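You operate a simulated robot arm through the tools that you are given. There is no shell and no other tool.

You are at the controls of a simulated robot arm. One attempt, no reset.

Task
Turn the motor in the cradle shaft up, lock it and dab grease on the shaft end.
Fine: grease from the grey tin with the teal dabber, which goes back. Set down upright: teal dabber.

The check looks at the end state, three seconds after you hand in, the way a careful person would. Anything else that was tipped, shoved, dropped, spilled or broken makes it a failure.

Robot
A 7-joint arm with a three-finger gripper, fixed in place. Base frame: the origin is on the floor under the middle of its stand, x ahead of it, y to its left, z up; the work surface is at about z = 0.8. Readings come in m, degrees, newtons and seconds.
It reaches about 1.342 m from its shoulder. Its first joint turns from -166.0 to 166.0 degrees. Payload 2.69 kg.
The tool frame sits at the grasp point between the pads (the TCP): z along the fingers, y along the line on which they close. The tips reach 0.03 m beyond it. The gripper opens to 0.128 m; its body begins 0.117 m behind the TCP.
Orientation is told as [roll, pitch, yaw] about the base's x, y, z axes, in that order, counted from this pose: with the fingers straight down and closing along the base's y, the tool's x points along the base's -x, its y along +y and its z along -z.

Tools
- The arm moves only by the tool jog_arm. Its argument "commands" is a list of rows, each a list of 6 numbers: the shift along the tool's x, y, z in m, then the turn, a rotation vector about the tool's x, y, z in degrees. In form: [[x, y, z, rx, ry, rz], ...]. A call has 1 to 20 rows; each row shifts and turns the commanded pose from where the row before left it, along the tool's axes as they then stand. "claw" is the closure, from 0 (fully open) to 1 (shut), set as the call begins (left out, the last holds). Each row takes 0.2 s and may step no farther than 0.05 m and 8.6 degrees from the row before; otherwise, or with a gripper value out of range, the whole call is refused. Where a pose cannot be reached the arm comes as near as it can. A force on the tool above 90 N (or 10 N above the force at the start of the call, whichever is more), or a blocked arm, ends the call early, and 0.2 s more pass. Each finger travels about 0.127 m/s and halts on what it meets, pressing with about 39 N; the grip force reading is that of the motor and also rises with nothing between the fingers. The clock runs only during rows and for 0.2 s after the last one: add rows that do not move to give the fingers time. It gives the time, the measured TCP pose, the force on the tool (base axes), the opening and the grip force at its end, in the units of the frame above (readings bear some noise), with the torque about the TCP (base axes, N m) and any sound that the robot's microphone picked up.
- Cameras (640 x 400 px; columns grow to the right, rows downward): "scene" is fixed at [0.2198, 0.6493, 1.4828]; the picture's right is [0.14, -0.99, 0.00], its down [-0.80, -0.11, -0.59] and it looks along [0.58, 0.08, -0.81] (base axes); focal length 352 px, centre (320, 200). "wrist" rides on the gripper at [0.058, 0.054, -0.131] in the tool frame; the picture's right is [-0.68, 0.74, 0.00], its down [-0.62, -0.57, -0.55] and it looks along [-0.40, -0.37, 0.84] (tool axes); focal length 234 px, centre (320, 200). There is no depth. A picture from a camera that has moved, and an enlarged one, comes with that camera's place and axes in the base frame and with its lens.
- capture(camera): a new picture of that camera. No time passes.
- move_column(by): moves the trunk up (or, below 0, down) by that many m; the arm rides with it, the base frame stays. It gives what a move gives, with no picture.
- enlarge(camera, box): a new picture of the part [left, top, right, bottom] of that camera's present view, enlarged. No time passes.
- sign_off(): hands the job in; it is judged then, once.

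Nothing tells you positions but the pictures and the camera data. Unless the task says otherwise, let go and move clear before handing in.

The tools are called after "Call:" as name(argument=value, ...) on one line, values as JSON. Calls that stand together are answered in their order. jog_arm: Moves the arm, as the interface text tells. Its arguments: {"type":"object","properties":{"commands":{"type":"array","items":{"type":"array","items":{"type":"number"}}},"claw":{"type":"number"}},"required":["commands"]} The other tools are called the same way: move_column (by) moves the trunk up or down; capture (camera) takes a picture; enlarge (camera, box) takes an enlarged picture of a part of a camera's view; sign_off () hands the job in.

At the start:

```text
time_s: 0.0
tcp_pos: [0.4742, 0.5123, 1.2083]
tool_rot: [0.0, 0.0, 0.0]
ft_force: [0.5, 0.7, 1.1]
wrist_torque: [-0.01, 0.0, 0.02]
opening: 0.128
finger_force: 0.1
trunk travel left (down, up): [-0.15, 0.2]
```

scene: 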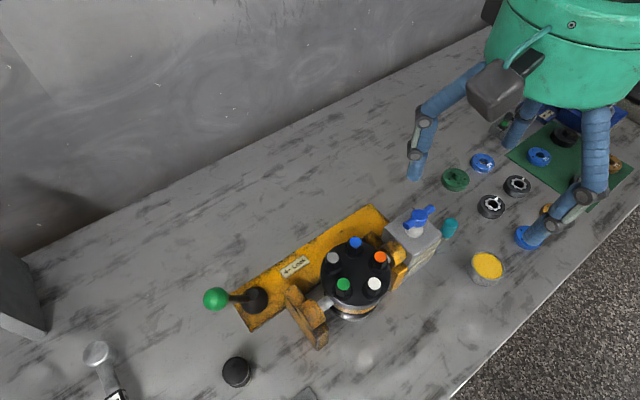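
wrist: 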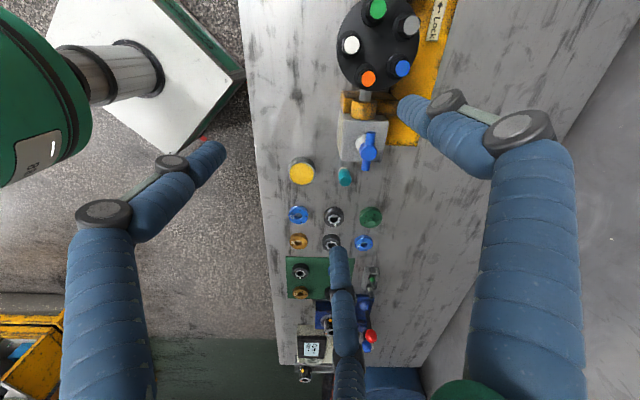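

I see a yellow cradle holding a black round part with five coloured pegs, a green-knobbed lever marked "Lock", a grey block with a blue knob, a teal item, and a tin with yellow contents. I'll look closer before I move anything.

Call:
enlarge(camera="scene", box=[190, 190, 410, 360])

Call:
enlarge(camera="scene", box=[370, 120, 570, 300])

Call:
enlarge(camera="wrist", box=[270, 0, 470, 200])

Call:
enlarge(camera="scene", box=[0, 240, 340, 400])

Call:
enlarge(camera="wrist", box=[250, 150, 450, 390])

```text
2.35 times, centred on (300, 275) of scene
camera zoom: at [0.2198, 0.6493, 1.4828], right [0.14, -0.99, 0.0], down [-0.8, -0.11, -0.59], along [0.58, 0.08, -0.81], focal length 829 px, centre (367, 24)
```

zoom: 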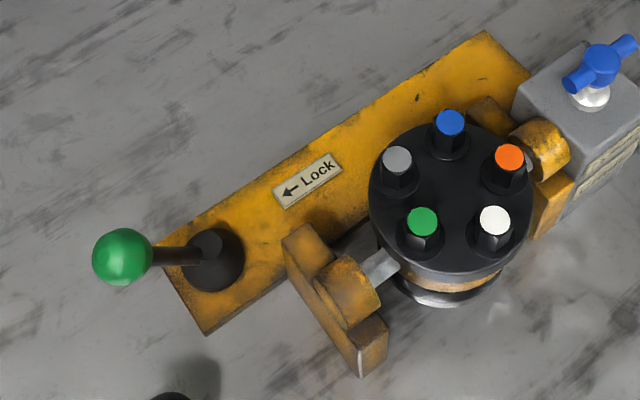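

```text
2.22 times, centred on (470, 210) of scene
camera zoom: at [0.2198, 0.6493, 1.4828], right [0.14, -0.99, 0.0], down [-0.8, -0.11, -0.59], along [0.58, 0.08, -0.81], focal length 783 px, centre (-13, 178)
```

zoom: 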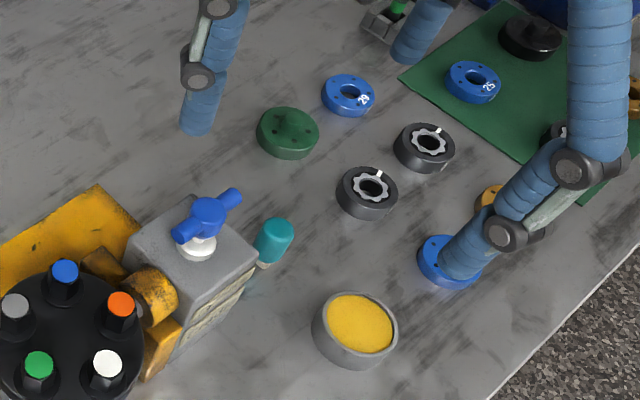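

```text
2.00 times, centred on (370, 100) of wrist
camera zoom: at [0.4149, 0.5666, 1.3389], right [0.68, 0.74, 0.0], down [0.62, -0.57, 0.55], along [0.4, -0.37, -0.84], focal length 468 px, centre (220, 400)
```

zoom: 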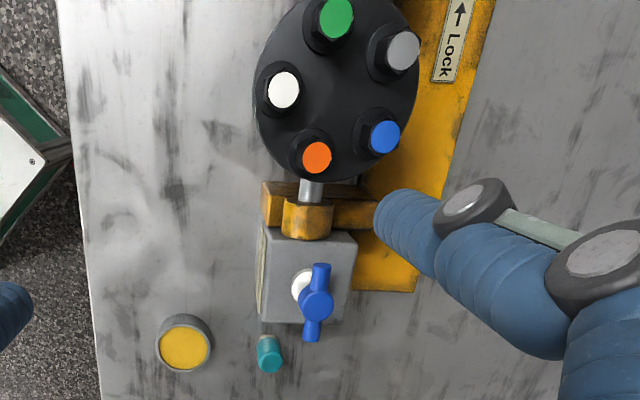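

```text
1.88 times, centred on (170, 320) of scene
camera zoom: at [0.2198, 0.6493, 1.4828], right [0.14, -0.99, 0.0], down [-0.8, -0.11, -0.59], along [0.58, 0.08, -0.81], focal length 663 px, centre (602, -26)
```

zoom: 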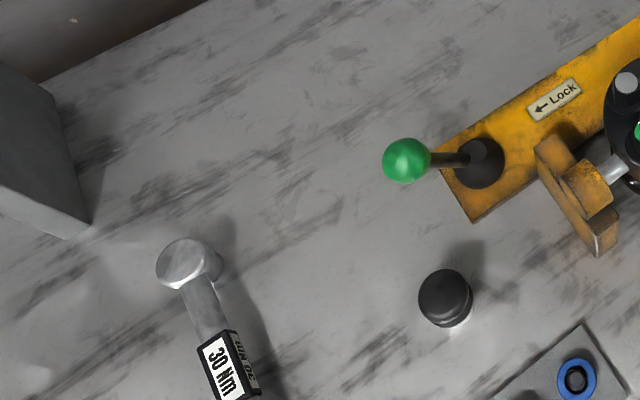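

```text
1.67 times, centred on (350, 270) of wrist
camera zoom: at [0.4149, 0.5666, 1.3389], right [0.68, 0.74, 0.0], down [0.62, -0.57, 0.55], along [0.4, -0.37, -0.84], focal length 390 px, centre (270, 83)
```

zoom: 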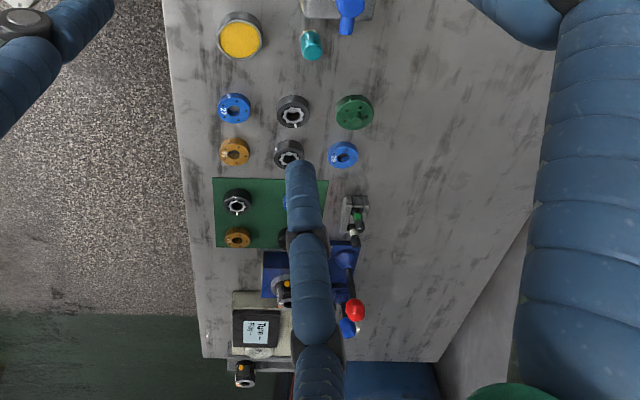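

The motor sits between two arms of the yellow cradle, with its flange top near (0.46, 0.625, 0.95). The green-ball lever is at the far left end of the plate, and the grey block with the blue tee and the teal dabber are at the right end. I'll turn the wrist to look at the cradle from the robot's side.

Call:
jog_arm(commands=[[0, 0, 0, 0, 0, -8.5], [0, 0, 0, 0, 0, -8.5], [0, 0, 0, 0, 0, -8.5], [0, 0, 0, 0, 0, -8.5], [0, 0, 0, 0, 0, -8.5], [0, 0, 0, 0, 0, -8.5], [0, 0, 0, 0, 0, -8.5], [0, 0, 0, 0, 0, -8.5], [0, 0, 0, 0, 0, -8.5], [0, 0, 0, 0, 0, -8.5], [0, 0, 0, 0, 0, -5]])

Call:
capture(camera="wrist")

Call:
capture(camera="scene")

```text
time_s: 2.4
tcp_pos: [0.4728, 0.5126, 1.208]
tool_rot: [-0.1, 0.0, 90.2]
ft_force: [0.4, 0.8, -0.4]
wrist_torque: [-0.02, 0.02, -0.01]
opening: 0.128
finger_force: 0.1
trunk travel left (down, up): [-0.15, 0.2]
```

```text
taken
camera wrist: at [0.4196, 0.4544, 1.3387], right [-0.74, 0.68, 0.0], down [0.56, 0.62, 0.55], along [0.37, 0.4, -0.84], focal length 234 px, centre (320, 200)
```

wrist: 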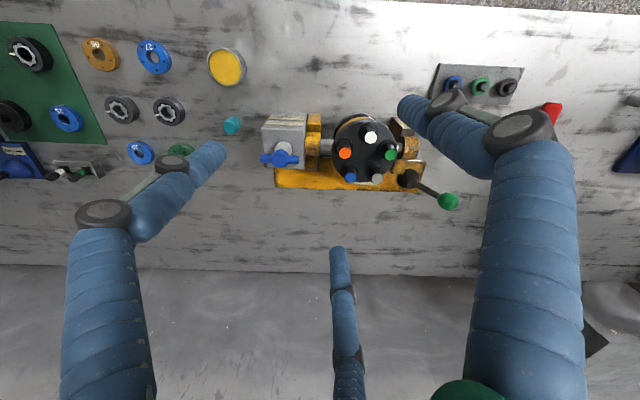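

```text
taken
```

scene: 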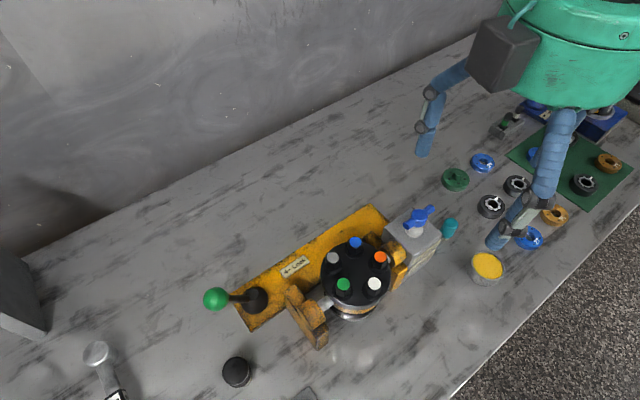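

The view is upside down, with the robot's side at the top. I'll zoom in on the cradle, the dabber and the tin.

Call:
enlarge(camera="wrist", box=[250, 90, 470, 220])

Call:
enlarge(camera="wrist", box=[190, 30, 330, 180])

Call:
enlarge(camera="wrist", box=[400, 40, 640, 220])

```text
2.91 times, centred on (360, 155) of wrist
camera zoom: at [0.4196, 0.4544, 1.3387], right [-0.74, 0.68, 0.0], down [0.56, 0.62, 0.55], along [0.37, 0.4, -0.84], focal length 681 px, centre (204, 331)
```

zoom: 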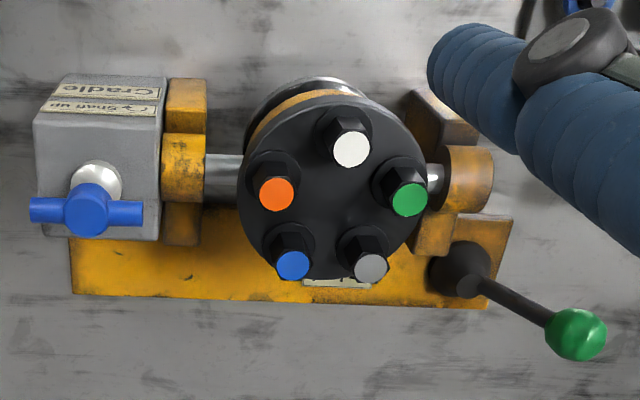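

```text
2.67 times, centred on (260, 105) of wrist
camera zoom: at [0.4196, 0.4544, 1.3387], right [-0.74, 0.68, 0.0], down [0.56, 0.62, 0.55], along [0.37, 0.4, -0.84], focal length 624 px, centre (480, 453)
```

zoom: 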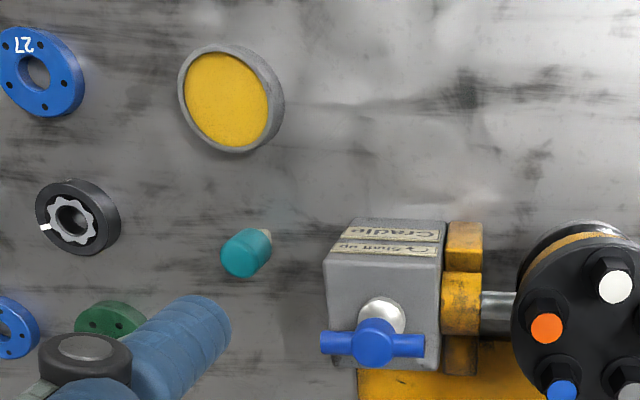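

```text
2.22 times, centred on (520, 130) of wrist
camera zoom: at [0.4196, 0.4544, 1.3387], right [-0.74, 0.68, 0.0], down [0.56, 0.62, 0.55], along [0.37, 0.4, -0.84], focal length 520 px, centre (-124, 356)
```

zoom: 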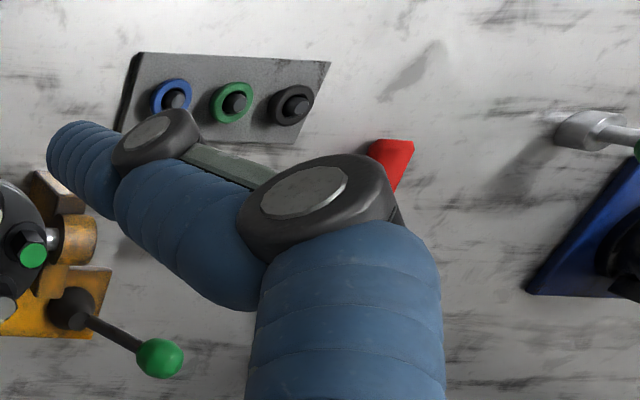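

The grey block carries a label reading "Cradle / Shaft up" with a turn arrow, so its blue tee looks like the drive that turns the motor. I'll zoom in tightly on the labels, the lever and the dabber.

Call:
enlarge(camera="wrist", box=[255, 108, 315, 145])

Call:
enlarge(camera="scene", box=[200, 240, 320, 330])

Call:
enlarge(camera="scene", box=[380, 195, 470, 275])

Call:
enlarge(camera="wrist", box=[210, 105, 255, 145])

Call:
enlarge(camera="scene", box=[280, 230, 420, 340])

```text
10.67 times, centred on (285, 126) of wrist
camera zoom: at [0.4196, 0.4544, 1.3387], right [-0.74, 0.68, 0.0], down [0.56, 0.62, 0.55], along [0.37, 0.4, -0.84], focal length 2498 px, centre (693, 984)
```

zoom: 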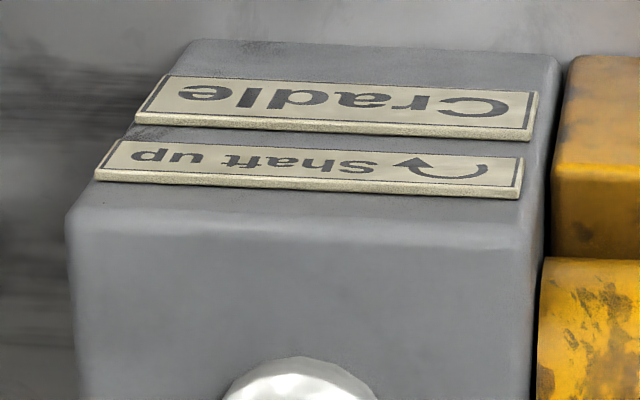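

```text
4.44 times, centred on (260, 285) of scene
camera zoom: at [0.2198, 0.6493, 1.4828], right [0.14, -0.99, 0.0], down [-0.8, -0.11, -0.59], along [0.58, 0.08, -0.81], focal length 1566 px, centre (587, -178)
```

zoom: 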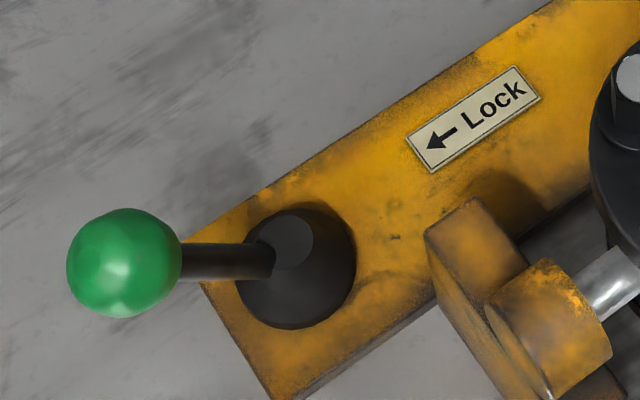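

```text
5.00 times, centred on (425, 235) of scene
camera zoom: at [0.2198, 0.6493, 1.4828], right [0.14, -0.99, 0.0], down [-0.8, -0.11, -0.59], along [0.58, 0.08, -0.81], focal length 1762 px, centre (-205, 25)
```

zoom: 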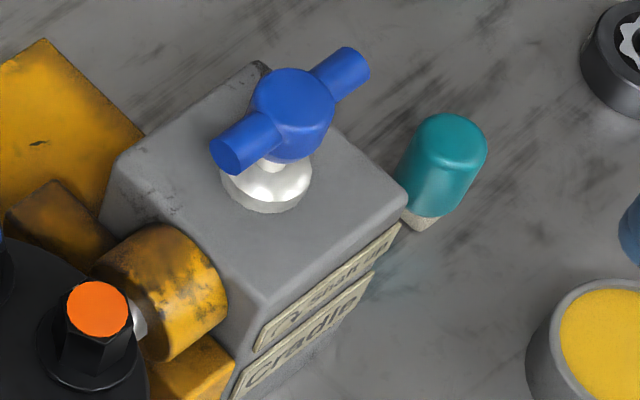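

```text
10.00 times, centred on (232, 125) of wrist
camera zoom: at [0.4196, 0.4544, 1.3387], right [-0.74, 0.68, 0.0], down [0.56, 0.62, 0.55], along [0.37, 0.4, -0.84], focal length 2342 px, centre (1195, 950)
```

zoom: 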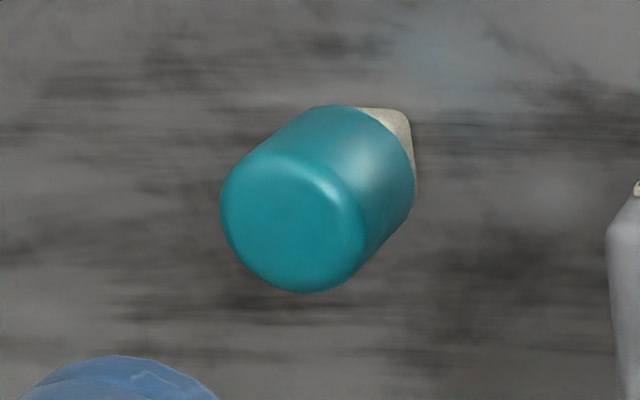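

```text
3.64 times, centred on (350, 285) of scene
camera zoom: at [0.2198, 0.6493, 1.4828], right [0.14, -0.99, 0.0], down [-0.8, -0.11, -0.59], along [0.58, 0.08, -0.81], focal length 1281 px, centre (211, -109)
```

zoom: 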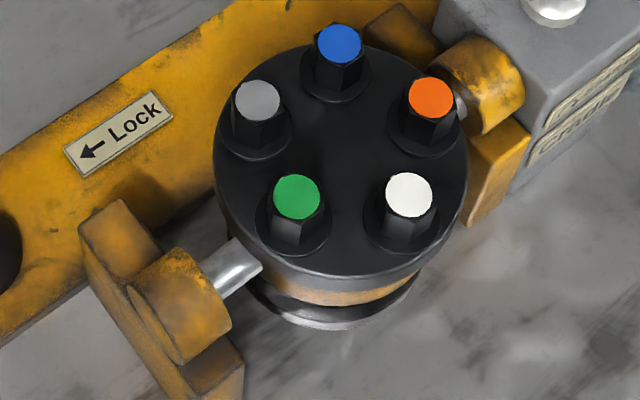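

Upright, the label reads "↷ Shaft up", so the tee looks to be turned clockwise, and the dabber stands handle up with its pale tip down. Before touching anything I'll move the wrist camera lower and side-on to see the lever and the motor's underside.

Call:
jog_arm(commands=[[-0.0252, 0.0328, 0, 0, 0, 0], [-0.0252, 0.0328, 0, 0, 0, 0], [-0.0252, 0.0328, 0, 0, 0, 0], [-0.0252, 0.0328, 0, 0, 0, 0], [-0.0252, 0.0328, 0, 0, 0, 0], [-0.0252, 0.0328, 0, 0, 0, 0], [0, 0, 0.042, 0, 0, 0], [0, 0, 0.042, 0, 0, 0], [0, 0, 0.042, 0, 0, 0], [0, 0, 0.042, 0, 0, 0], [0, 0, 0, 4.5, -4.9, 0], [0, 0, 0, 4.5, -4.9, 0], [0, 0, 0, 4.5, -4.9, 0]])

Call:
capture(camera="wrist")

Call:
capture(camera="scene")

```text
time_s: 5.2
tcp_pos: [0.2757, 0.6638, 1.0408]
tool_rot: [-13.8, -14.6, 91.8]
ft_force: [0.3, -0.2, -0.3]
wrist_torque: [-0.04, 0.01, -0.01]
opening: 0.1276
finger_force: 0.0
trunk travel left (down, up): [-0.15, 0.2]
```

```text
taken
camera wrist: at [0.195, 0.5755, 1.136], right [-0.74, 0.68, 0.0], down [0.4, 0.44, 0.8], along [0.54, 0.59, -0.6], focal length 234 px, centre (320, 200)
```

wrist: 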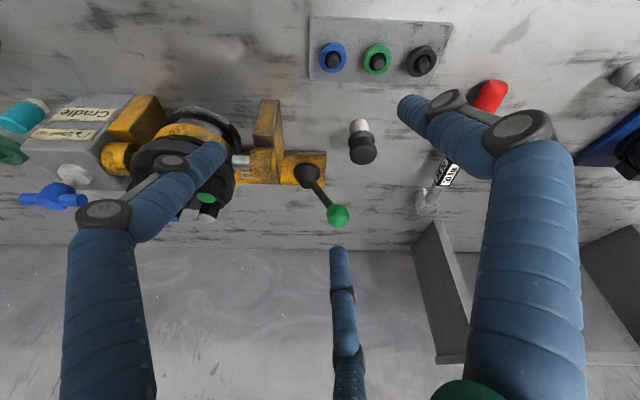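

```text
taken
```

scene: 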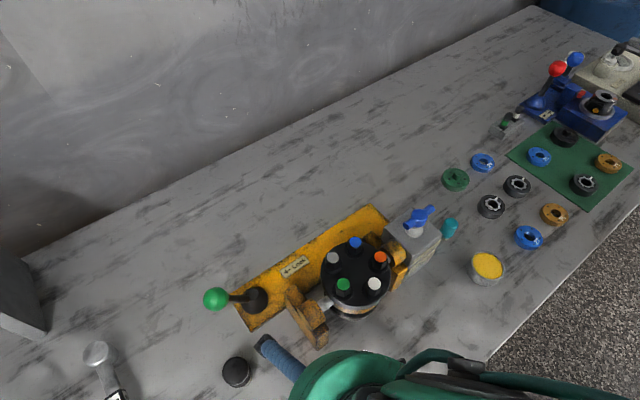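

Call:
enlarge(camera="wrist", box=[230, 90, 390, 250])

Call:
enlarge(camera="wrist", box=[0, 60, 260, 230])

Call:
enlarge(camera="scene", box=[480, 20, 640, 130])

Call:
enlarge(camera="wrist", box=[0, 80, 130, 160])

```text
2.50 times, centred on (310, 170) of wrist
camera zoom: at [0.195, 0.5755, 1.136], right [-0.74, 0.68, 0.0], down [0.4, 0.44, 0.8], along [0.54, 0.59, -0.6], focal length 585 px, centre (345, 275)
```

zoom: 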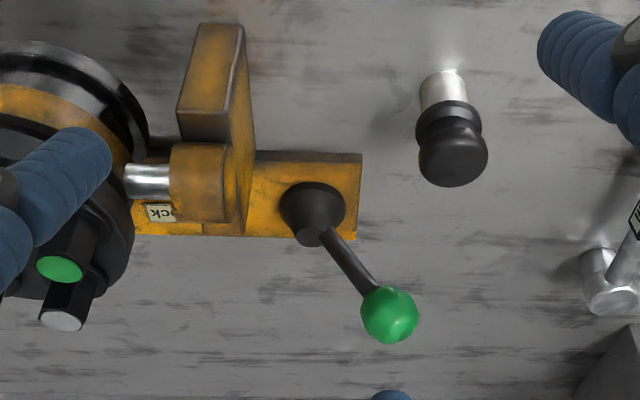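

```text
2.35 times, centred on (130, 145) of wrist
camera zoom: at [0.195, 0.5755, 1.136], right [-0.74, 0.68, 0.0], down [0.4, 0.44, 0.8], along [0.54, 0.59, -0.6], focal length 551 px, centre (767, 329)
```

zoom: 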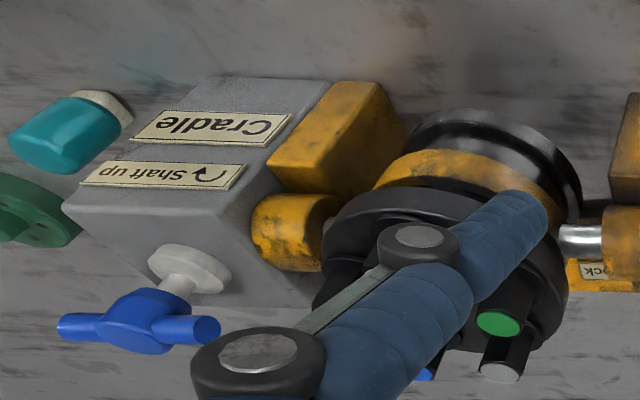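

```text
3.64 times, centred on (560, 75) of scene
camera zoom: at [0.2198, 0.6493, 1.4828], right [0.14, -0.99, 0.0], down [-0.8, -0.11, -0.59], along [0.58, 0.08, -0.81], focal length 1281 px, centre (-553, 654)
```

zoom: 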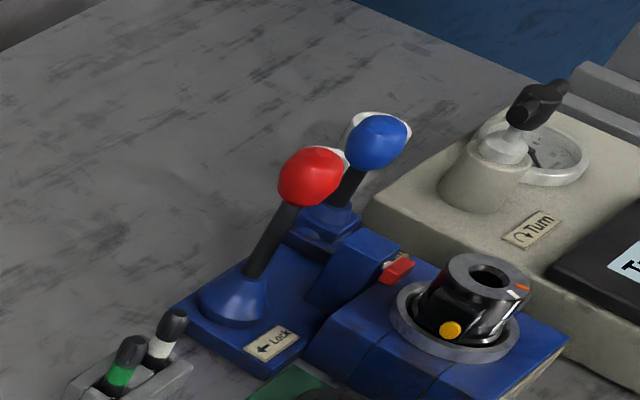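

```text
4.92 times, centred on (65, 120) of wrist
camera zoom: at [0.195, 0.5755, 1.136], right [-0.74, 0.68, 0.0], down [0.4, 0.44, 0.8], along [0.54, 0.59, -0.6], focal length 1153 px, centre (1575, 594)
```

zoom: 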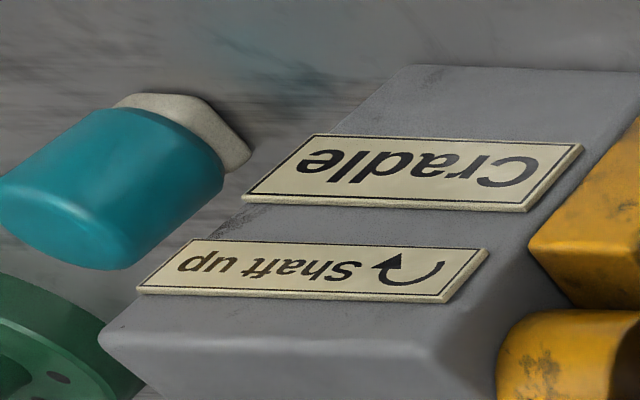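

The green lever leans about 32° along its "Lock" arrow, so it appears to be locked already. I'll close the fingers, move to the ball's outer side, and push it back to unlock before trying the tee.

Call:
jog_arm(commands=[[0, 0, 0, -4.5, 4.9, 0], [0, 0, 0, -4.5, 4.9, 0], [0, 0, 0, -4.5, 4.9, 0], [0, 0, -0.03, 0, 0, 0], [-0.0393, -0.0122, 0, 0, 0, 0], [-0.0393, -0.0122, 0, 0, 0, 0], [-0.0393, -0.0122, 0, 0, 0, 0], [-0.0393, -0.0122, 0, 0, 0, 0], [-0.0393, -0.0122, 0, 0, 0, 0], [-0.0393, -0.0122, 0, 0, 0, 0], [0, 0, 0, 0, 0, 0]], claw=1)

Call:
capture(camera="wrist")

Call:
capture(camera="scene")

```text
time_s: 7.6
tcp_pos: [0.3509, 0.8994, 1.0698]
tool_rot: [0.0, 0.1, 89.9]
ft_force: [0.1, 0.2, -0.6]
wrist_torque: [-0.04, 0.03, 0.04]
opening: 0.0022
finger_force: 31.2
trunk travel left (down, up): [-0.15, 0.2]
```

```text
taken
camera wrist: at [0.2967, 0.8422, 1.2004], right [-0.74, 0.68, 0.0], down [0.57, 0.62, 0.55], along [0.37, 0.4, -0.84], focal length 234 px, centre (320, 200)
```

wrist: 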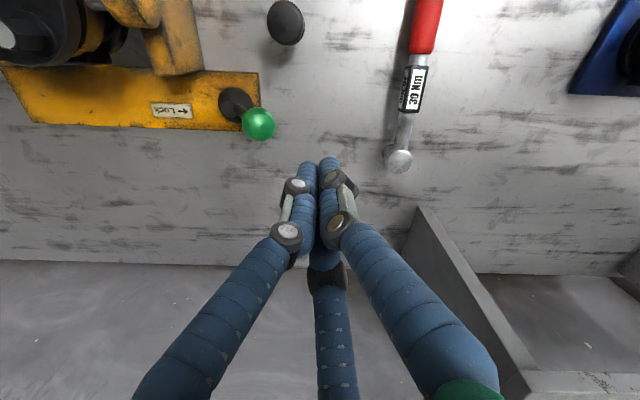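

```text
taken
```

scene: 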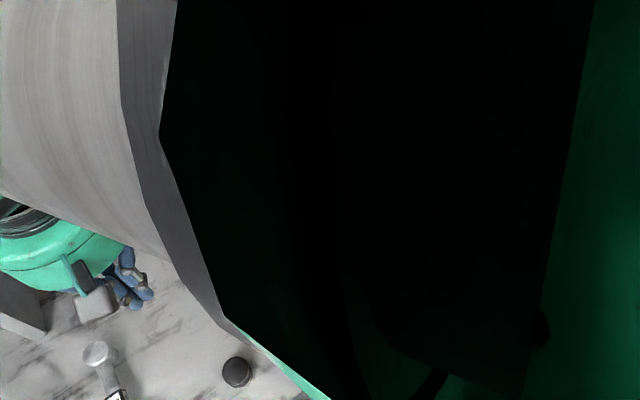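

The fingers are closed and hovering just outside the green ball. The scene camera is blocked by the arm, so I'll rely on the wrist view while I lower beside the ball and move in towards it.

Call:
jog_arm(commands=[[0, 0, 0.036, 0, 0, 0], [0, 0, 0.036, 0, 0, 0], [0, 0, 0.036, 0, 0, 0], [0, 0, 0.036, 0, 0, 0], [0, 0, 0, 0, 0, 0]])

Call:
capture(camera="wrist")

```text
time_s: 8.8
tcp_pos: [0.3504, 0.8995, 0.9263]
tool_rot: [0.0, 0.0, 89.9]
ft_force: [0.2, 0.4, -0.6]
wrist_torque: [-0.06, 0.02, -0.01]
opening: 0.0023
finger_force: 31.4
trunk travel left (down, up): [-0.15, 0.2]
```

```text
taken
camera wrist: at [0.2965, 0.8417, 1.0572], right [-0.74, 0.68, 0.0], down [0.57, 0.62, 0.55], along [0.37, 0.4, -0.84], focal length 234 px, centre (320, 200)
```

wrist: 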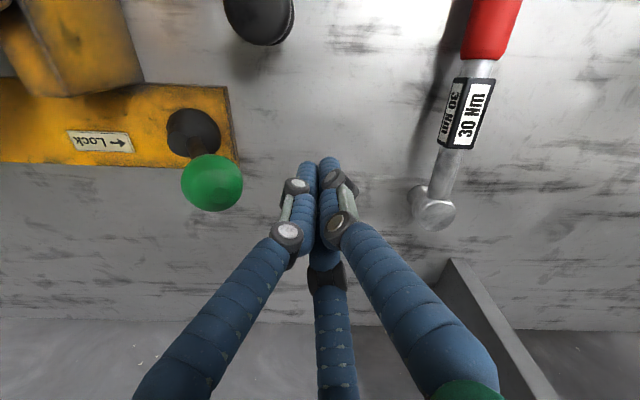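

The ball lies straight along the push direction at fingertip height. I'll push it gently inward, watching the force.

Call:
jog_arm(commands=[[0.0067, -0.0074, 0, 0, 0, 0], [0.0067, -0.0074, 0, 0, 0, 0], [0.0067, -0.0074, 0, 0, 0, 0], [0.0067, -0.0074, 0, 0, 0, 0], [0.0067, -0.0074, 0, 0, 0, 0]])

Call:
capture(camera="wrist")

```text
time_s: 10.0
tcp_pos: [0.3854, 0.8665, 0.9269]
tool_rot: [0.0, -0.1, 90.1]
ft_force: [-5.2, 3.6, 5.1]
wrist_torque: [-0.11, -0.08, 0.0]
opening: 0.0021
finger_force: 31.7
trunk travel left (down, up): [-0.15, 0.2]
```

```text
taken
camera wrist: at [0.3323, 0.808, 1.0575], right [-0.74, 0.68, 0.0], down [0.56, 0.62, 0.55], along [0.37, 0.4, -0.84], focal length 234 px, centre (320, 200)
```

wrist: 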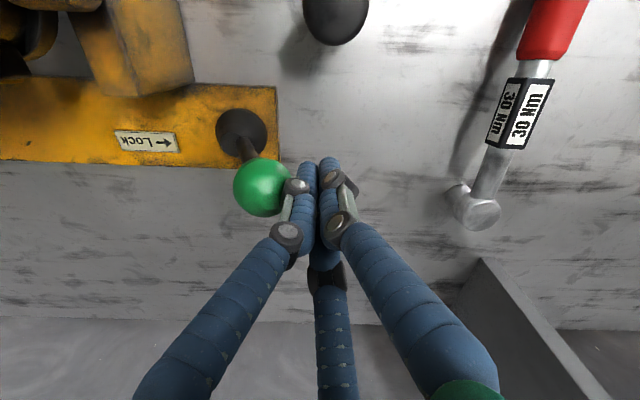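

Contact is at about 6 N and the ball is moving inward. I'll keep pushing.

Call:
jog_arm(commands=[[0.0067, -0.0074, 0, 0, 0, 0], [0.0067, -0.0074, 0, 0, 0, 0], [0.0067, -0.0074, 0, 0, 0, 0], [0.0067, -0.0074, 0, 0, 0, 0]])

Call:
capture(camera="wrist")

```text
time_s: 11.0
tcp_pos: [0.416, 0.8402, 0.9254]
tool_rot: [0.0, 0.1, 90.0]
ft_force: [-0.1, 0.5, -0.5]
wrist_torque: [0.0, 0.02, -0.02]
opening: 0.0021
finger_force: 31.4
trunk travel left (down, up): [-0.15, 0.2]
```

```text
taken
camera wrist: at [0.3625, 0.7813, 1.0564], right [-0.74, 0.68, 0.0], down [0.57, 0.62, 0.55], along [0.37, 0.4, -0.84], focal length 234 px, centre (320, 200)
```

wrist: 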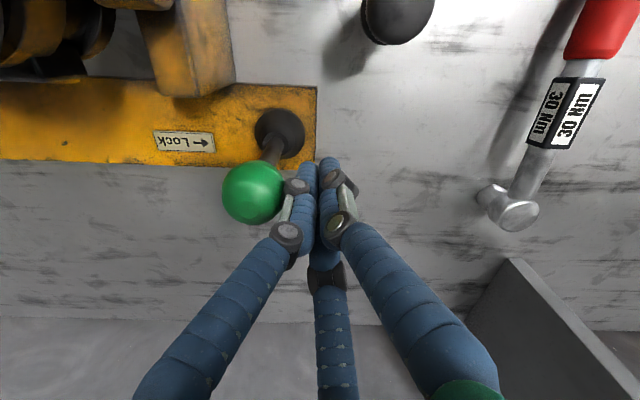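

The force fell to zero, and the lever now looks vertical and free of the fingers, which suggests it clicked over. I'll nudge it slightly further to see whether it's at its stop.

Call:
jog_arm(commands=[[0.0034, -0.0037, 0, 0, 0, 0], [0.0034, -0.0037, 0, 0, 0, 0], [0.0034, -0.0037, 0, 0, 0, 0]])

Call:
capture(camera="wrist")

```text
time_s: 11.8
tcp_pos: [0.4163, 0.839, 0.9267]
tool_rot: [0.1, -0.5, 90.3]
ft_force: [-17.7, 17.1, -1.7]
wrist_torque: [-0.13, -0.18, -0.04]
opening: 0.0021
finger_force: 31.7
trunk travel left (down, up): [-0.15, 0.2]
stopped in row 3: the force on the tool passed its limit at 93 N (the readings are from after the stop); the commanded pose is now the measured one
```

```text
taken
camera wrist: at [0.3641, 0.7784, 1.0575], right [-0.74, 0.67, 0.01], down [0.56, 0.62, 0.55], along [0.37, 0.41, -0.83], focal length 234 px, centre (320, 200)
```

wrist: 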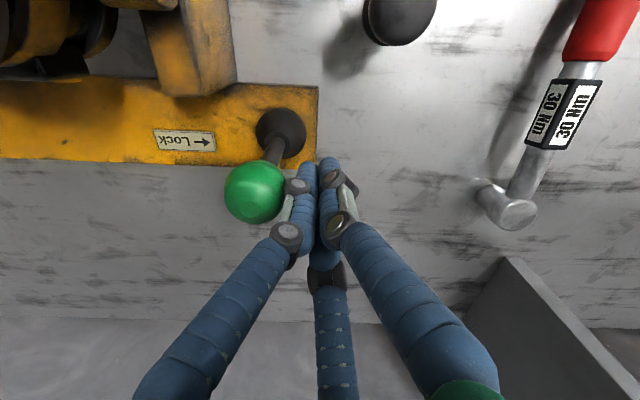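

The lever is at a hard stop in the vertical position, so it is unlocked. I'll back off, rise clear and look again.

Call:
jog_arm(commands=[[-0.0134, 0.0149, 0, 0, 0, 0], [-0.0134, 0.0149, 0, 0, 0, 0], [0, 0, -0.045, 0, 0, 0], [0, 0, -0.045, 0, 0, 0], [0, 0, -0.045, 0, 0, 0], [0, 0, -0.045, 0, 0, 0], [0, 0, -0.045, 0, 0, 0]])

Call:
capture(camera="wrist")

```text
time_s: 13.4
tcp_pos: [0.3925, 0.8601, 1.1542]
tool_rot: [0.2, -0.4, 90.3]
ft_force: [0.0, 0.7, -0.3]
wrist_torque: [0.03, -0.02, -0.03]
opening: 0.0022
finger_force: 31.5
trunk travel left (down, up): [-0.15, 0.2]
```

```text
taken
camera wrist: at [0.3391, 0.8014, 1.2852], right [-0.74, 0.67, 0.01], down [0.56, 0.61, 0.55], along [0.37, 0.41, -0.83], focal length 234 px, centre (320, 200)
```

wrist: 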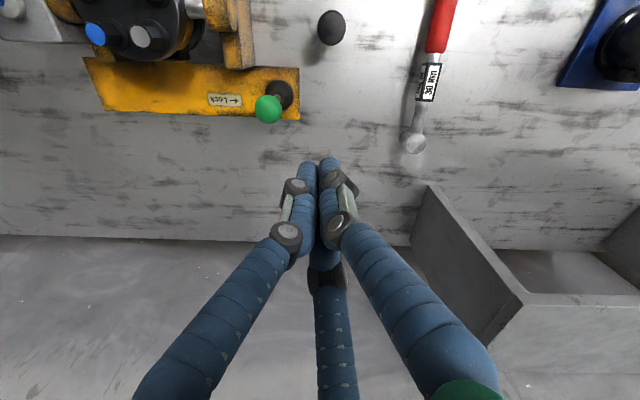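

Unlocked. Next I'll travel high over the motor to above the blue tee and turn the wrist so the fingers close across its bar.

Call:
jog_arm(commands=[[0, 0, 0, 0.2, 0.4, 0], [0.0421, -0.0237, 0, 0, 0, 0], [0.0421, -0.0237, 0, 0, 0, 0], [0.0421, -0.0237, 0, 0, 0, 0], [0.0421, -0.0237, 0, 0, 0, 0], [0.0421, -0.0237, 0, 0, 0, 0], [0.0421, -0.0237, 0, 0, 0, 0], [0.0421, -0.0237, 0, 0, 0, 0], [0.0421, -0.0237, 0, 0, 0, 0], [0, 0, 0, 0, 0, -8.4], [0, 0, 0, 0, 0, -8.4], [0, 0, 0, 0, 0, -8.4], [0, 0, 0, 0, 0, -8.4], [0, 0, 0, 0, 0, -8.4], [0, 0, 0, 0, 0, 0]], claw=0.4)

Call:
capture(camera="wrist")

Call:
capture(camera="scene")

```text
time_s: 16.6
tcp_pos: [0.5814, 0.5244, 1.1525]
tool_rot: [0.0, 0.1, 132.3]
ft_force: [-0.4, -0.8, 0.4]
wrist_torque: [-0.01, 0.01, 0.03]
opening: 0.0767
finger_force: 0.0
trunk travel left (down, up): [-0.15, 0.2]
```

```text
taken
camera wrist: at [0.582, 0.4451, 1.2837], right [-1.0, 0.0, 0.0], down [0.0, 0.84, 0.55], along [0.0, 0.55, -0.84], focal length 234 px, centre (320, 200)
```

wrist: 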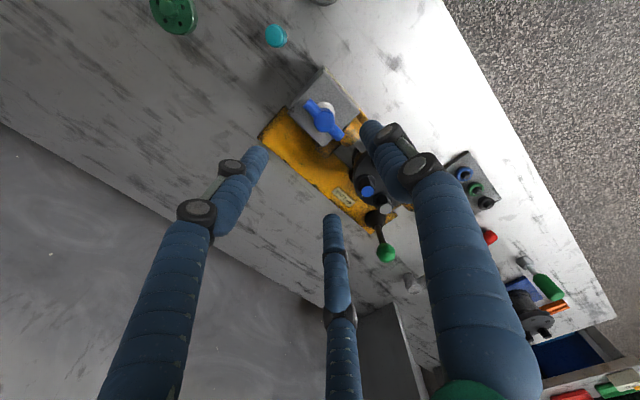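

```text
taken
```

scene: 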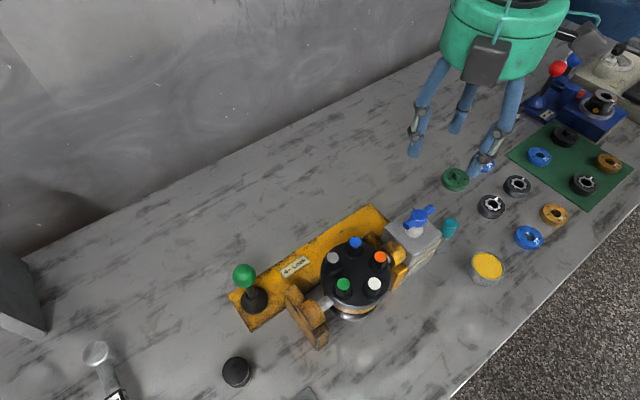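

The lever is now upright in the scene picture. I'll zoom in to pin down the tee's position and direction.

Call:
enlarge(camera="wrist", box=[260, 60, 400, 170])

Call:
enlarge(camera="scene", box=[380, 190, 470, 260])

Call:
enlarge(camera="wrist", box=[150, 0, 330, 60])

```text
3.64 times, centred on (330, 115) of wrist
camera zoom: at [0.582, 0.4451, 1.2837], right [-1.0, 0.0, 0.0], down [0.0, 0.84, 0.55], along [0.0, 0.55, -0.84], focal length 852 px, centre (284, 509)
```

zoom: 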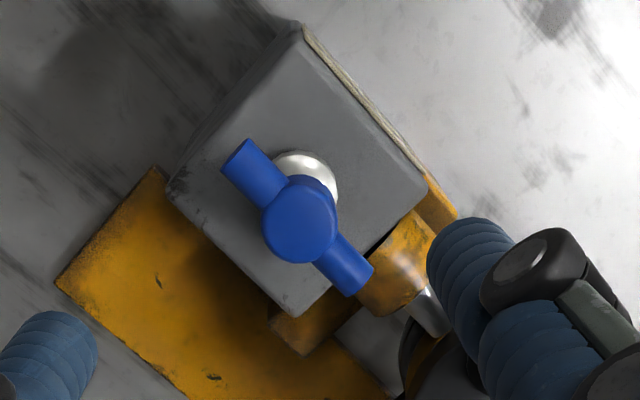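

```text
5.71 times, centred on (425, 225) of scene
camera zoom: at [0.2198, 0.6493, 1.4828], right [0.14, -0.99, 0.0], down [-0.8, -0.11, -0.59], along [0.58, 0.08, -0.81], focal length 2014 px, centre (-280, 57)
```

zoom: 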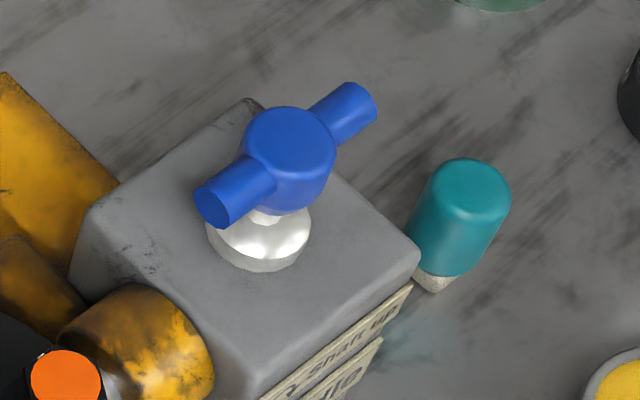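

```text
3.56 times, centred on (240, 30) of wrist
camera zoom: at [0.582, 0.4451, 1.2837], right [-1.0, 0.0, 0.0], down [0.0, 0.84, 0.55], along [0.0, 0.55, -0.84], focal length 833 px, centre (604, 804)
```

zoom: 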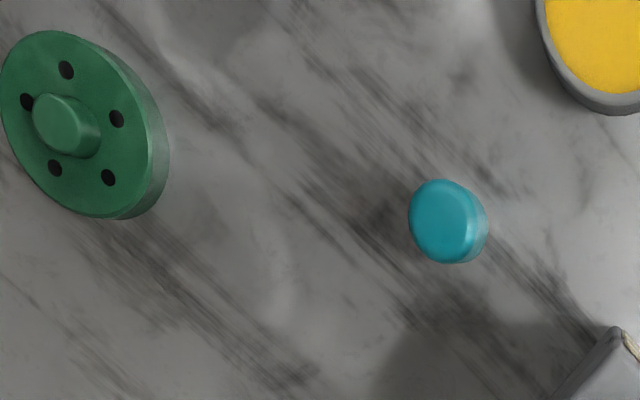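

The tee axis is near (0.576, 0.5245), the bar centre is at z of about 0.958, and the bar is aligned with the wrist. I'll lower with the fingers open wider and stop just above it to check.

Call:
jog_arm(commands=[[-0.0034, 0.0037, 0, 0, 0, -1.5], [0, 0, 0.04, 0, 0, 0], [0, 0, 0.04, 0, 0, 0], [0, 0, 0.04, 0, 0, 0], [0, 0, 0.02, 0, 0, 0], [0, 0, 0, 0, 0, 0]], claw=0.15)

Call:
capture(camera="wrist")

Call:
enlarge(camera="scene", box=[340, 120, 500, 270])

```text
time_s: 18.1
tcp_pos: [0.5795, 0.5243, 1.0115]
tool_rot: [0.0, 0.0, 133.6]
ft_force: [0.5, -0.4, 0.1]
wrist_torque: [0.03, 0.03, -0.02]
opening: 0.1088
finger_force: 0.0
trunk travel left (down, up): [-0.15, 0.2]
```

```text
taken
camera wrist: at [0.5806, 0.446, 1.1428], right [-1.0, -0.02, 0.0], down [-0.02, 0.84, 0.55], along [-0.01, 0.55, -0.84], focal length 234 px, centre (320, 200)
```

wrist: 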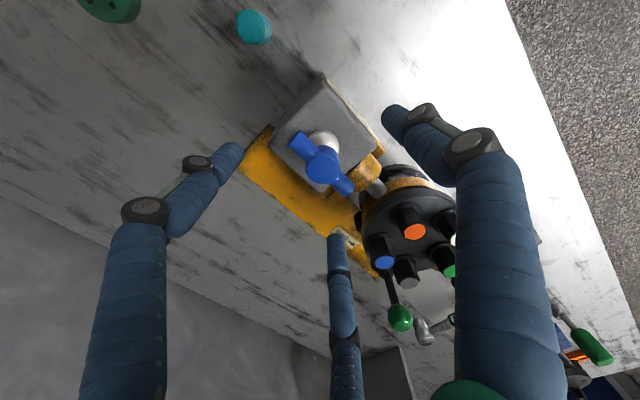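

```text
2.67 times, centred on (420, 195) of scene
camera zoom: at [0.2198, 0.6493, 1.4828], right [0.14, -0.99, 0.0], down [-0.8, -0.11, -0.59], along [0.58, 0.08, -0.81], focal length 940 px, centre (53, 213)
```

zoom: 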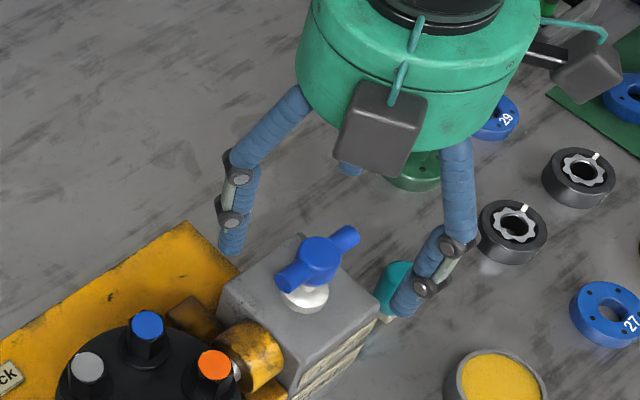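

The alignment looks right: the hub is centred between the open fingers and the motor is clear. I'll descend around the tee and close.

Call:
jog_arm(commands=[[-0.0005, -0.001, 0.02, 0, 0, 0], [0, 0, 0.02, 0, 0, 0], [0, 0, 0.006, 0, 0, 0], [0, 0, 0, 0, 0, 0]])

Call:
capture(camera="wrist")

Call:
enlarge(camera="scene", box=[340, 120, 500, 270])

```text
time_s: 19.1
tcp_pos: [0.5777, 0.5256, 0.9649]
tool_rot: [-0.1, 0.1, 133.7]
ft_force: [-0.7, -0.2, -0.2]
wrist_torque: [-0.05, -0.02, -0.01]
opening: 0.1089
finger_force: 0.0
trunk travel left (down, up): [-0.15, 0.2]
```

```text
taken
camera wrist: at [0.5794, 0.4463, 1.0971], right [-1.0, -0.02, 0.0], down [-0.02, 0.84, 0.55], along [-0.01, 0.55, -0.84], focal length 234 px, centre (320, 200)
```

wrist: 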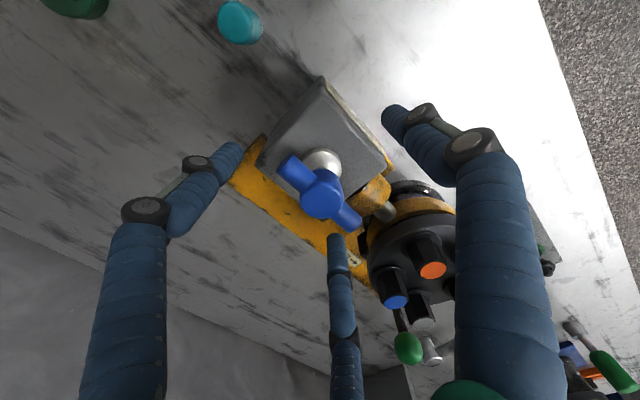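

```text
2.67 times, centred on (420, 195) of scene
camera zoom: at [0.2198, 0.6493, 1.4828], right [0.14, -0.99, 0.0], down [-0.8, -0.11, -0.59], along [0.58, 0.08, -0.81], focal length 940 px, centre (53, 213)
```

zoom: 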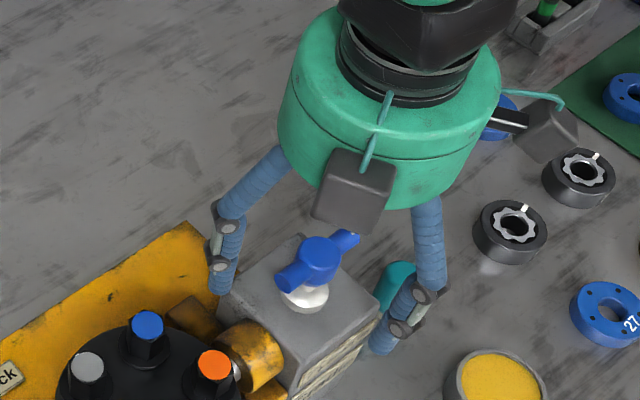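

The TCP is on the hub. Closing on the tee.

Call:
jog_arm(commands=[[0, 0, 0, 0, 0, 0], [0, 0, 0, 0, 0, 0], [0, 0, 0, 0, 0, 0], [0, 0, 0, 0, 0, 0]], claw=1)

Call:
capture(camera="wrist")

Call:
enlarge(camera="scene", box=[340, 120, 500, 270])

```text
time_s: 20.1
tcp_pos: [0.5817, 0.5263, 0.966]
tool_rot: [-0.2, 0.0, 133.8]
ft_force: [39.6, 8.4, 2.0]
wrist_torque: [-0.94, -0.23, 0.09]
opening: 0.0329
finger_force: 45.0
trunk travel left (down, up): [-0.15, 0.2]
```

```text
taken
camera wrist: at [0.5826, 0.4472, 1.0976], right [-1.0, -0.02, 0.0], down [-0.02, 0.84, 0.55], along [-0.01, 0.55, -0.84], focal length 234 px, centre (320, 200)
```

wrist: 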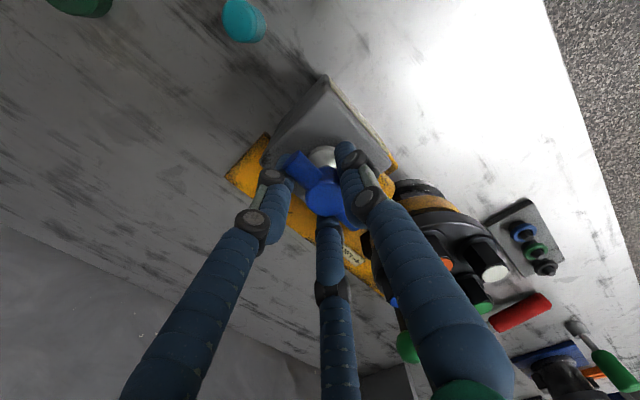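

```text
2.67 times, centred on (420, 195) of scene
camera zoom: at [0.2198, 0.6493, 1.4828], right [0.14, -0.99, 0.0], down [-0.8, -0.11, -0.59], along [0.58, 0.08, -0.81], focal length 940 px, centre (53, 213)
```

zoom: 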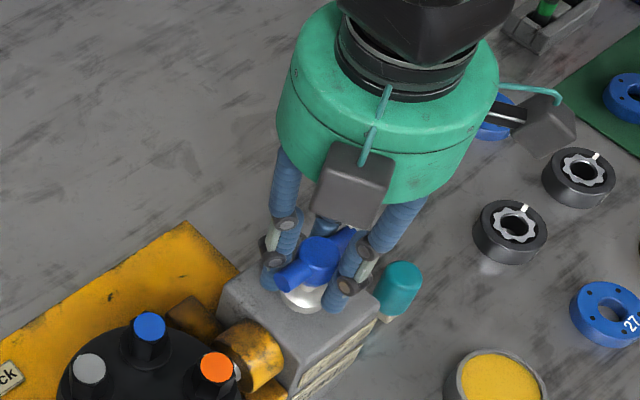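

All three fingers hold the tee, with about 40 N of side load. I'll ease the position to relieve it, then start turning clockwise as seen from above in small steps.

Call:
jog_arm(commands=[[0.001, -0.0018, 0, 0, 0, 0], [0.001, -0.0018, 0, 0, 0, 0], [0, 0, 0, 0, 0, 0]])

Call:
jog_arm(commands=[[0, 0, 0, 0, 0, 4], [0, 0, 0, 0, 0, 4], [0, 0, 0, 0, 0, 4]])

Call:
capture(camera="wrist")

Call:
enlarge(camera="scene", box=[280, 180, 480, 320])

```text
time_s: 20.9
tcp_pos: [0.5813, 0.5272, 0.9669]
tool_rot: [0.1, 0.1, 133.8]
ft_force: [14.8, 4.8, 17.2]
wrist_torque: [-0.48, 0.99, 0.11]
opening: 0.0326
finger_force: 45.5
trunk travel left (down, up): [-0.15, 0.2]
```

```text
time_s: 21.6
tcp_pos: [0.5818, 0.5248, 0.9671]
tool_rot: [0.1, 0.0, 121.7]
ft_force: [11.6, -0.3, 11.4]
wrist_torque: [-0.25, 0.58, 0.1]
opening: 0.0325
finger_force: 45.2
trunk travel left (down, up): [-0.15, 0.2]
```

```text
taken
camera wrist: at [0.5665, 0.4482, 1.0978], right [-0.98, 0.19, 0.0], down [0.16, 0.82, 0.55], along [0.1, 0.54, -0.84], focal length 234 px, centre (320, 200)
```

wrist: 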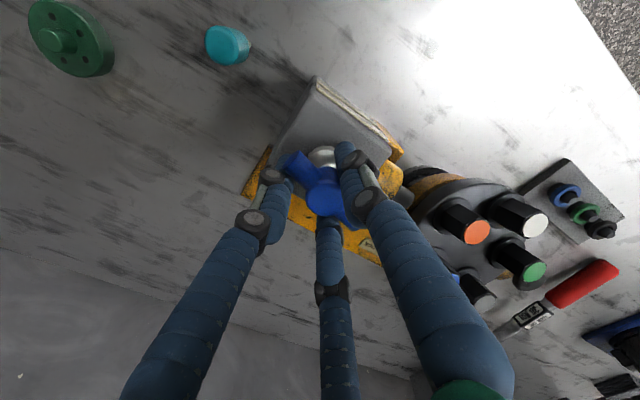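

```text
2.86 times, centred on (380, 250) of scene
camera zoom: at [0.2198, 0.6493, 1.4828], right [0.14, -0.99, 0.0], down [-0.8, -0.11, -0.59], along [0.58, 0.08, -0.81], focal length 1007 px, centre (149, 57)
```

zoom: 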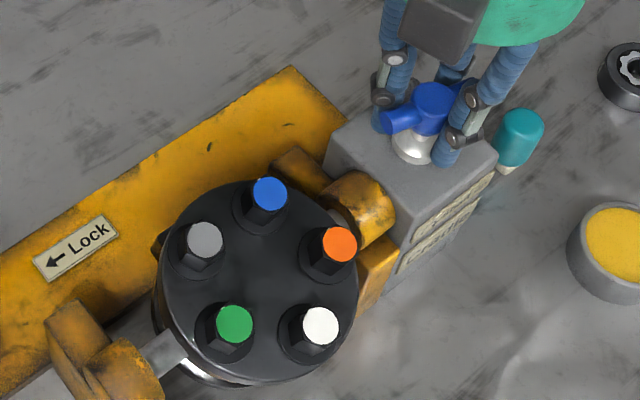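

The motor is tilting with the tee at low torque, roughly 1:1. I'll keep turning clockwise.

Call:
jog_arm(commands=[[0, 0, 0, 0, 0, 6], [0, 0, 0, 0, 0, 6], [0, 0, 0, 0, 0, 6], [0, 0, 0, 0, 0, 6], [0, 0, 0, 0, 0, 6], [0, 0, 0, 0, 0, 6], [0, 0, 0, 0, 0, 6]])

Call:
capture(camera="wrist")

Call:
enlarge(camera="scene", box=[280, 180, 480, 320])

```text
time_s: 23.2
tcp_pos: [0.5806, 0.5233, 0.967]
tool_rot: [0.1, 0.2, 79.6]
ft_force: [-11.1, -37.2, 7.9]
wrist_torque: [0.22, 0.77, 0.2]
opening: 0.0322
finger_force: 45.0
trunk travel left (down, up): [-0.15, 0.2]
```

```text
taken
camera wrist: at [0.517, 0.4755, 1.0979], right [-0.6, 0.8, 0.0], down [0.67, 0.51, 0.55], along [0.44, 0.33, -0.84], focal length 234 px, centre (320, 200)
```

wrist: 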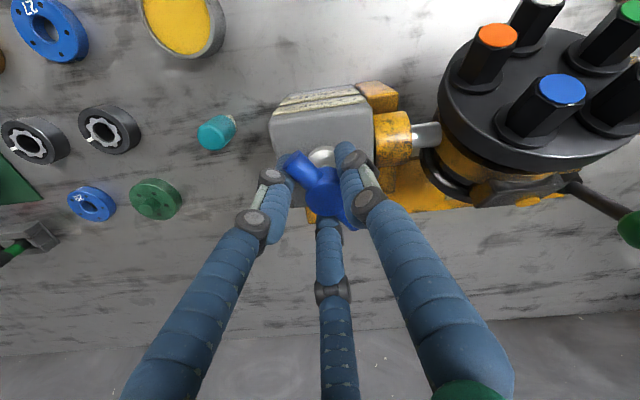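

```text
2.86 times, centred on (380, 250) of scene
camera zoom: at [0.2198, 0.6493, 1.4828], right [0.14, -0.99, 0.0], down [-0.8, -0.11, -0.59], along [0.58, 0.08, -0.81], focal length 1007 px, centre (149, 57)
```

zoom: 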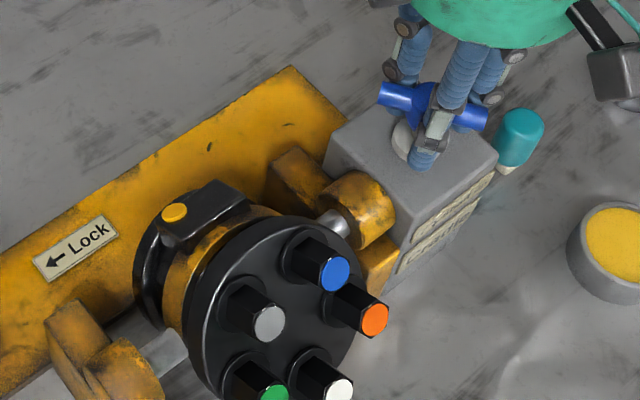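

The drive works: the motor has turned about 54° and its flange leans toward the robot. The tee sits a few millimetres off-centre in the grip, so I'll trim the position and keep turning.

Call:
jog_arm(commands=[[0.0018, 0.0002, 0, 0, 0, 0], [0.0018, 0.0002, 0, 0, 0, 0], [0.0003, 0.0002, 0, 0, 0, 6], [0.0003, 0.0002, 0, 0, 0, 6], [0.0003, 0.0002, 0, 0, 0, 6], [0.0003, 0.0002, 0, 0, 0, 6], [0.0003, 0.0002, 0, 0, 0, 6], [0.0003, 0.0002, 0, 0, 0, 6], [0.0003, 0.0002, 0, 0, 0, 6]])

Call:
capture(camera="wrist")

Call:
enlarge(camera="scene", box=[280, 180, 480, 340])

```text
time_s: 25.2
tcp_pos: [0.5768, 0.5219, 0.9667]
tool_rot: [-0.1, 0.2, 37.5]
ft_force: [-31.1, 0.1, -11.1]
wrist_torque: [0.08, 0.98, 0.15]
opening: 0.0323
finger_force: 45.5
trunk travel left (down, up): [-0.15, 0.2]
```

```text
taken
camera wrist: at [0.4979, 0.5288, 1.0976], right [0.09, 1.0, 0.0], down [0.83, -0.07, 0.55], along [0.55, -0.05, -0.84], focal length 234 px, centre (320, 200)
```

wrist: 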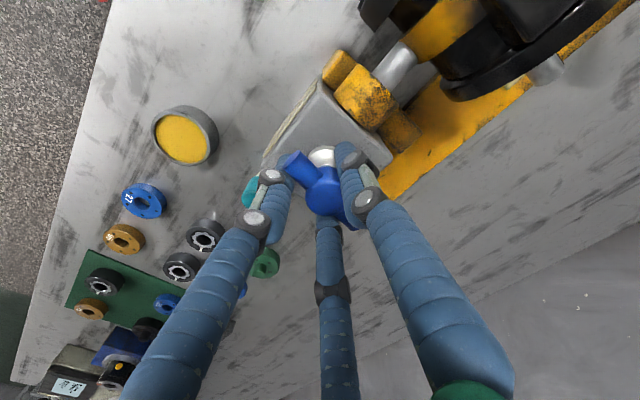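

```text
2.50 times, centred on (380, 260) of scene
camera zoom: at [0.2198, 0.6493, 1.4828], right [0.14, -0.99, 0.0], down [-0.8, -0.11, -0.59], along [0.58, 0.08, -0.81], focal length 881 px, centre (170, 50)
```

zoom: 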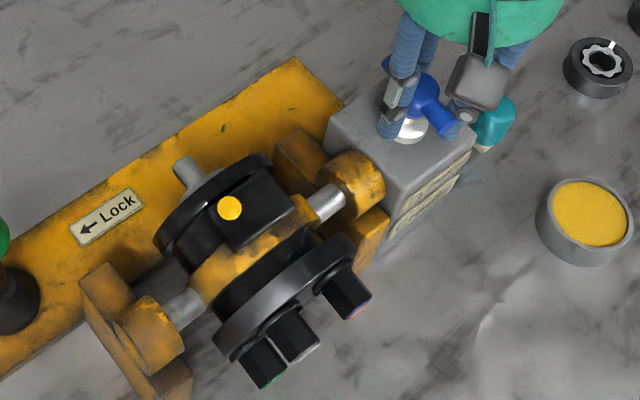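

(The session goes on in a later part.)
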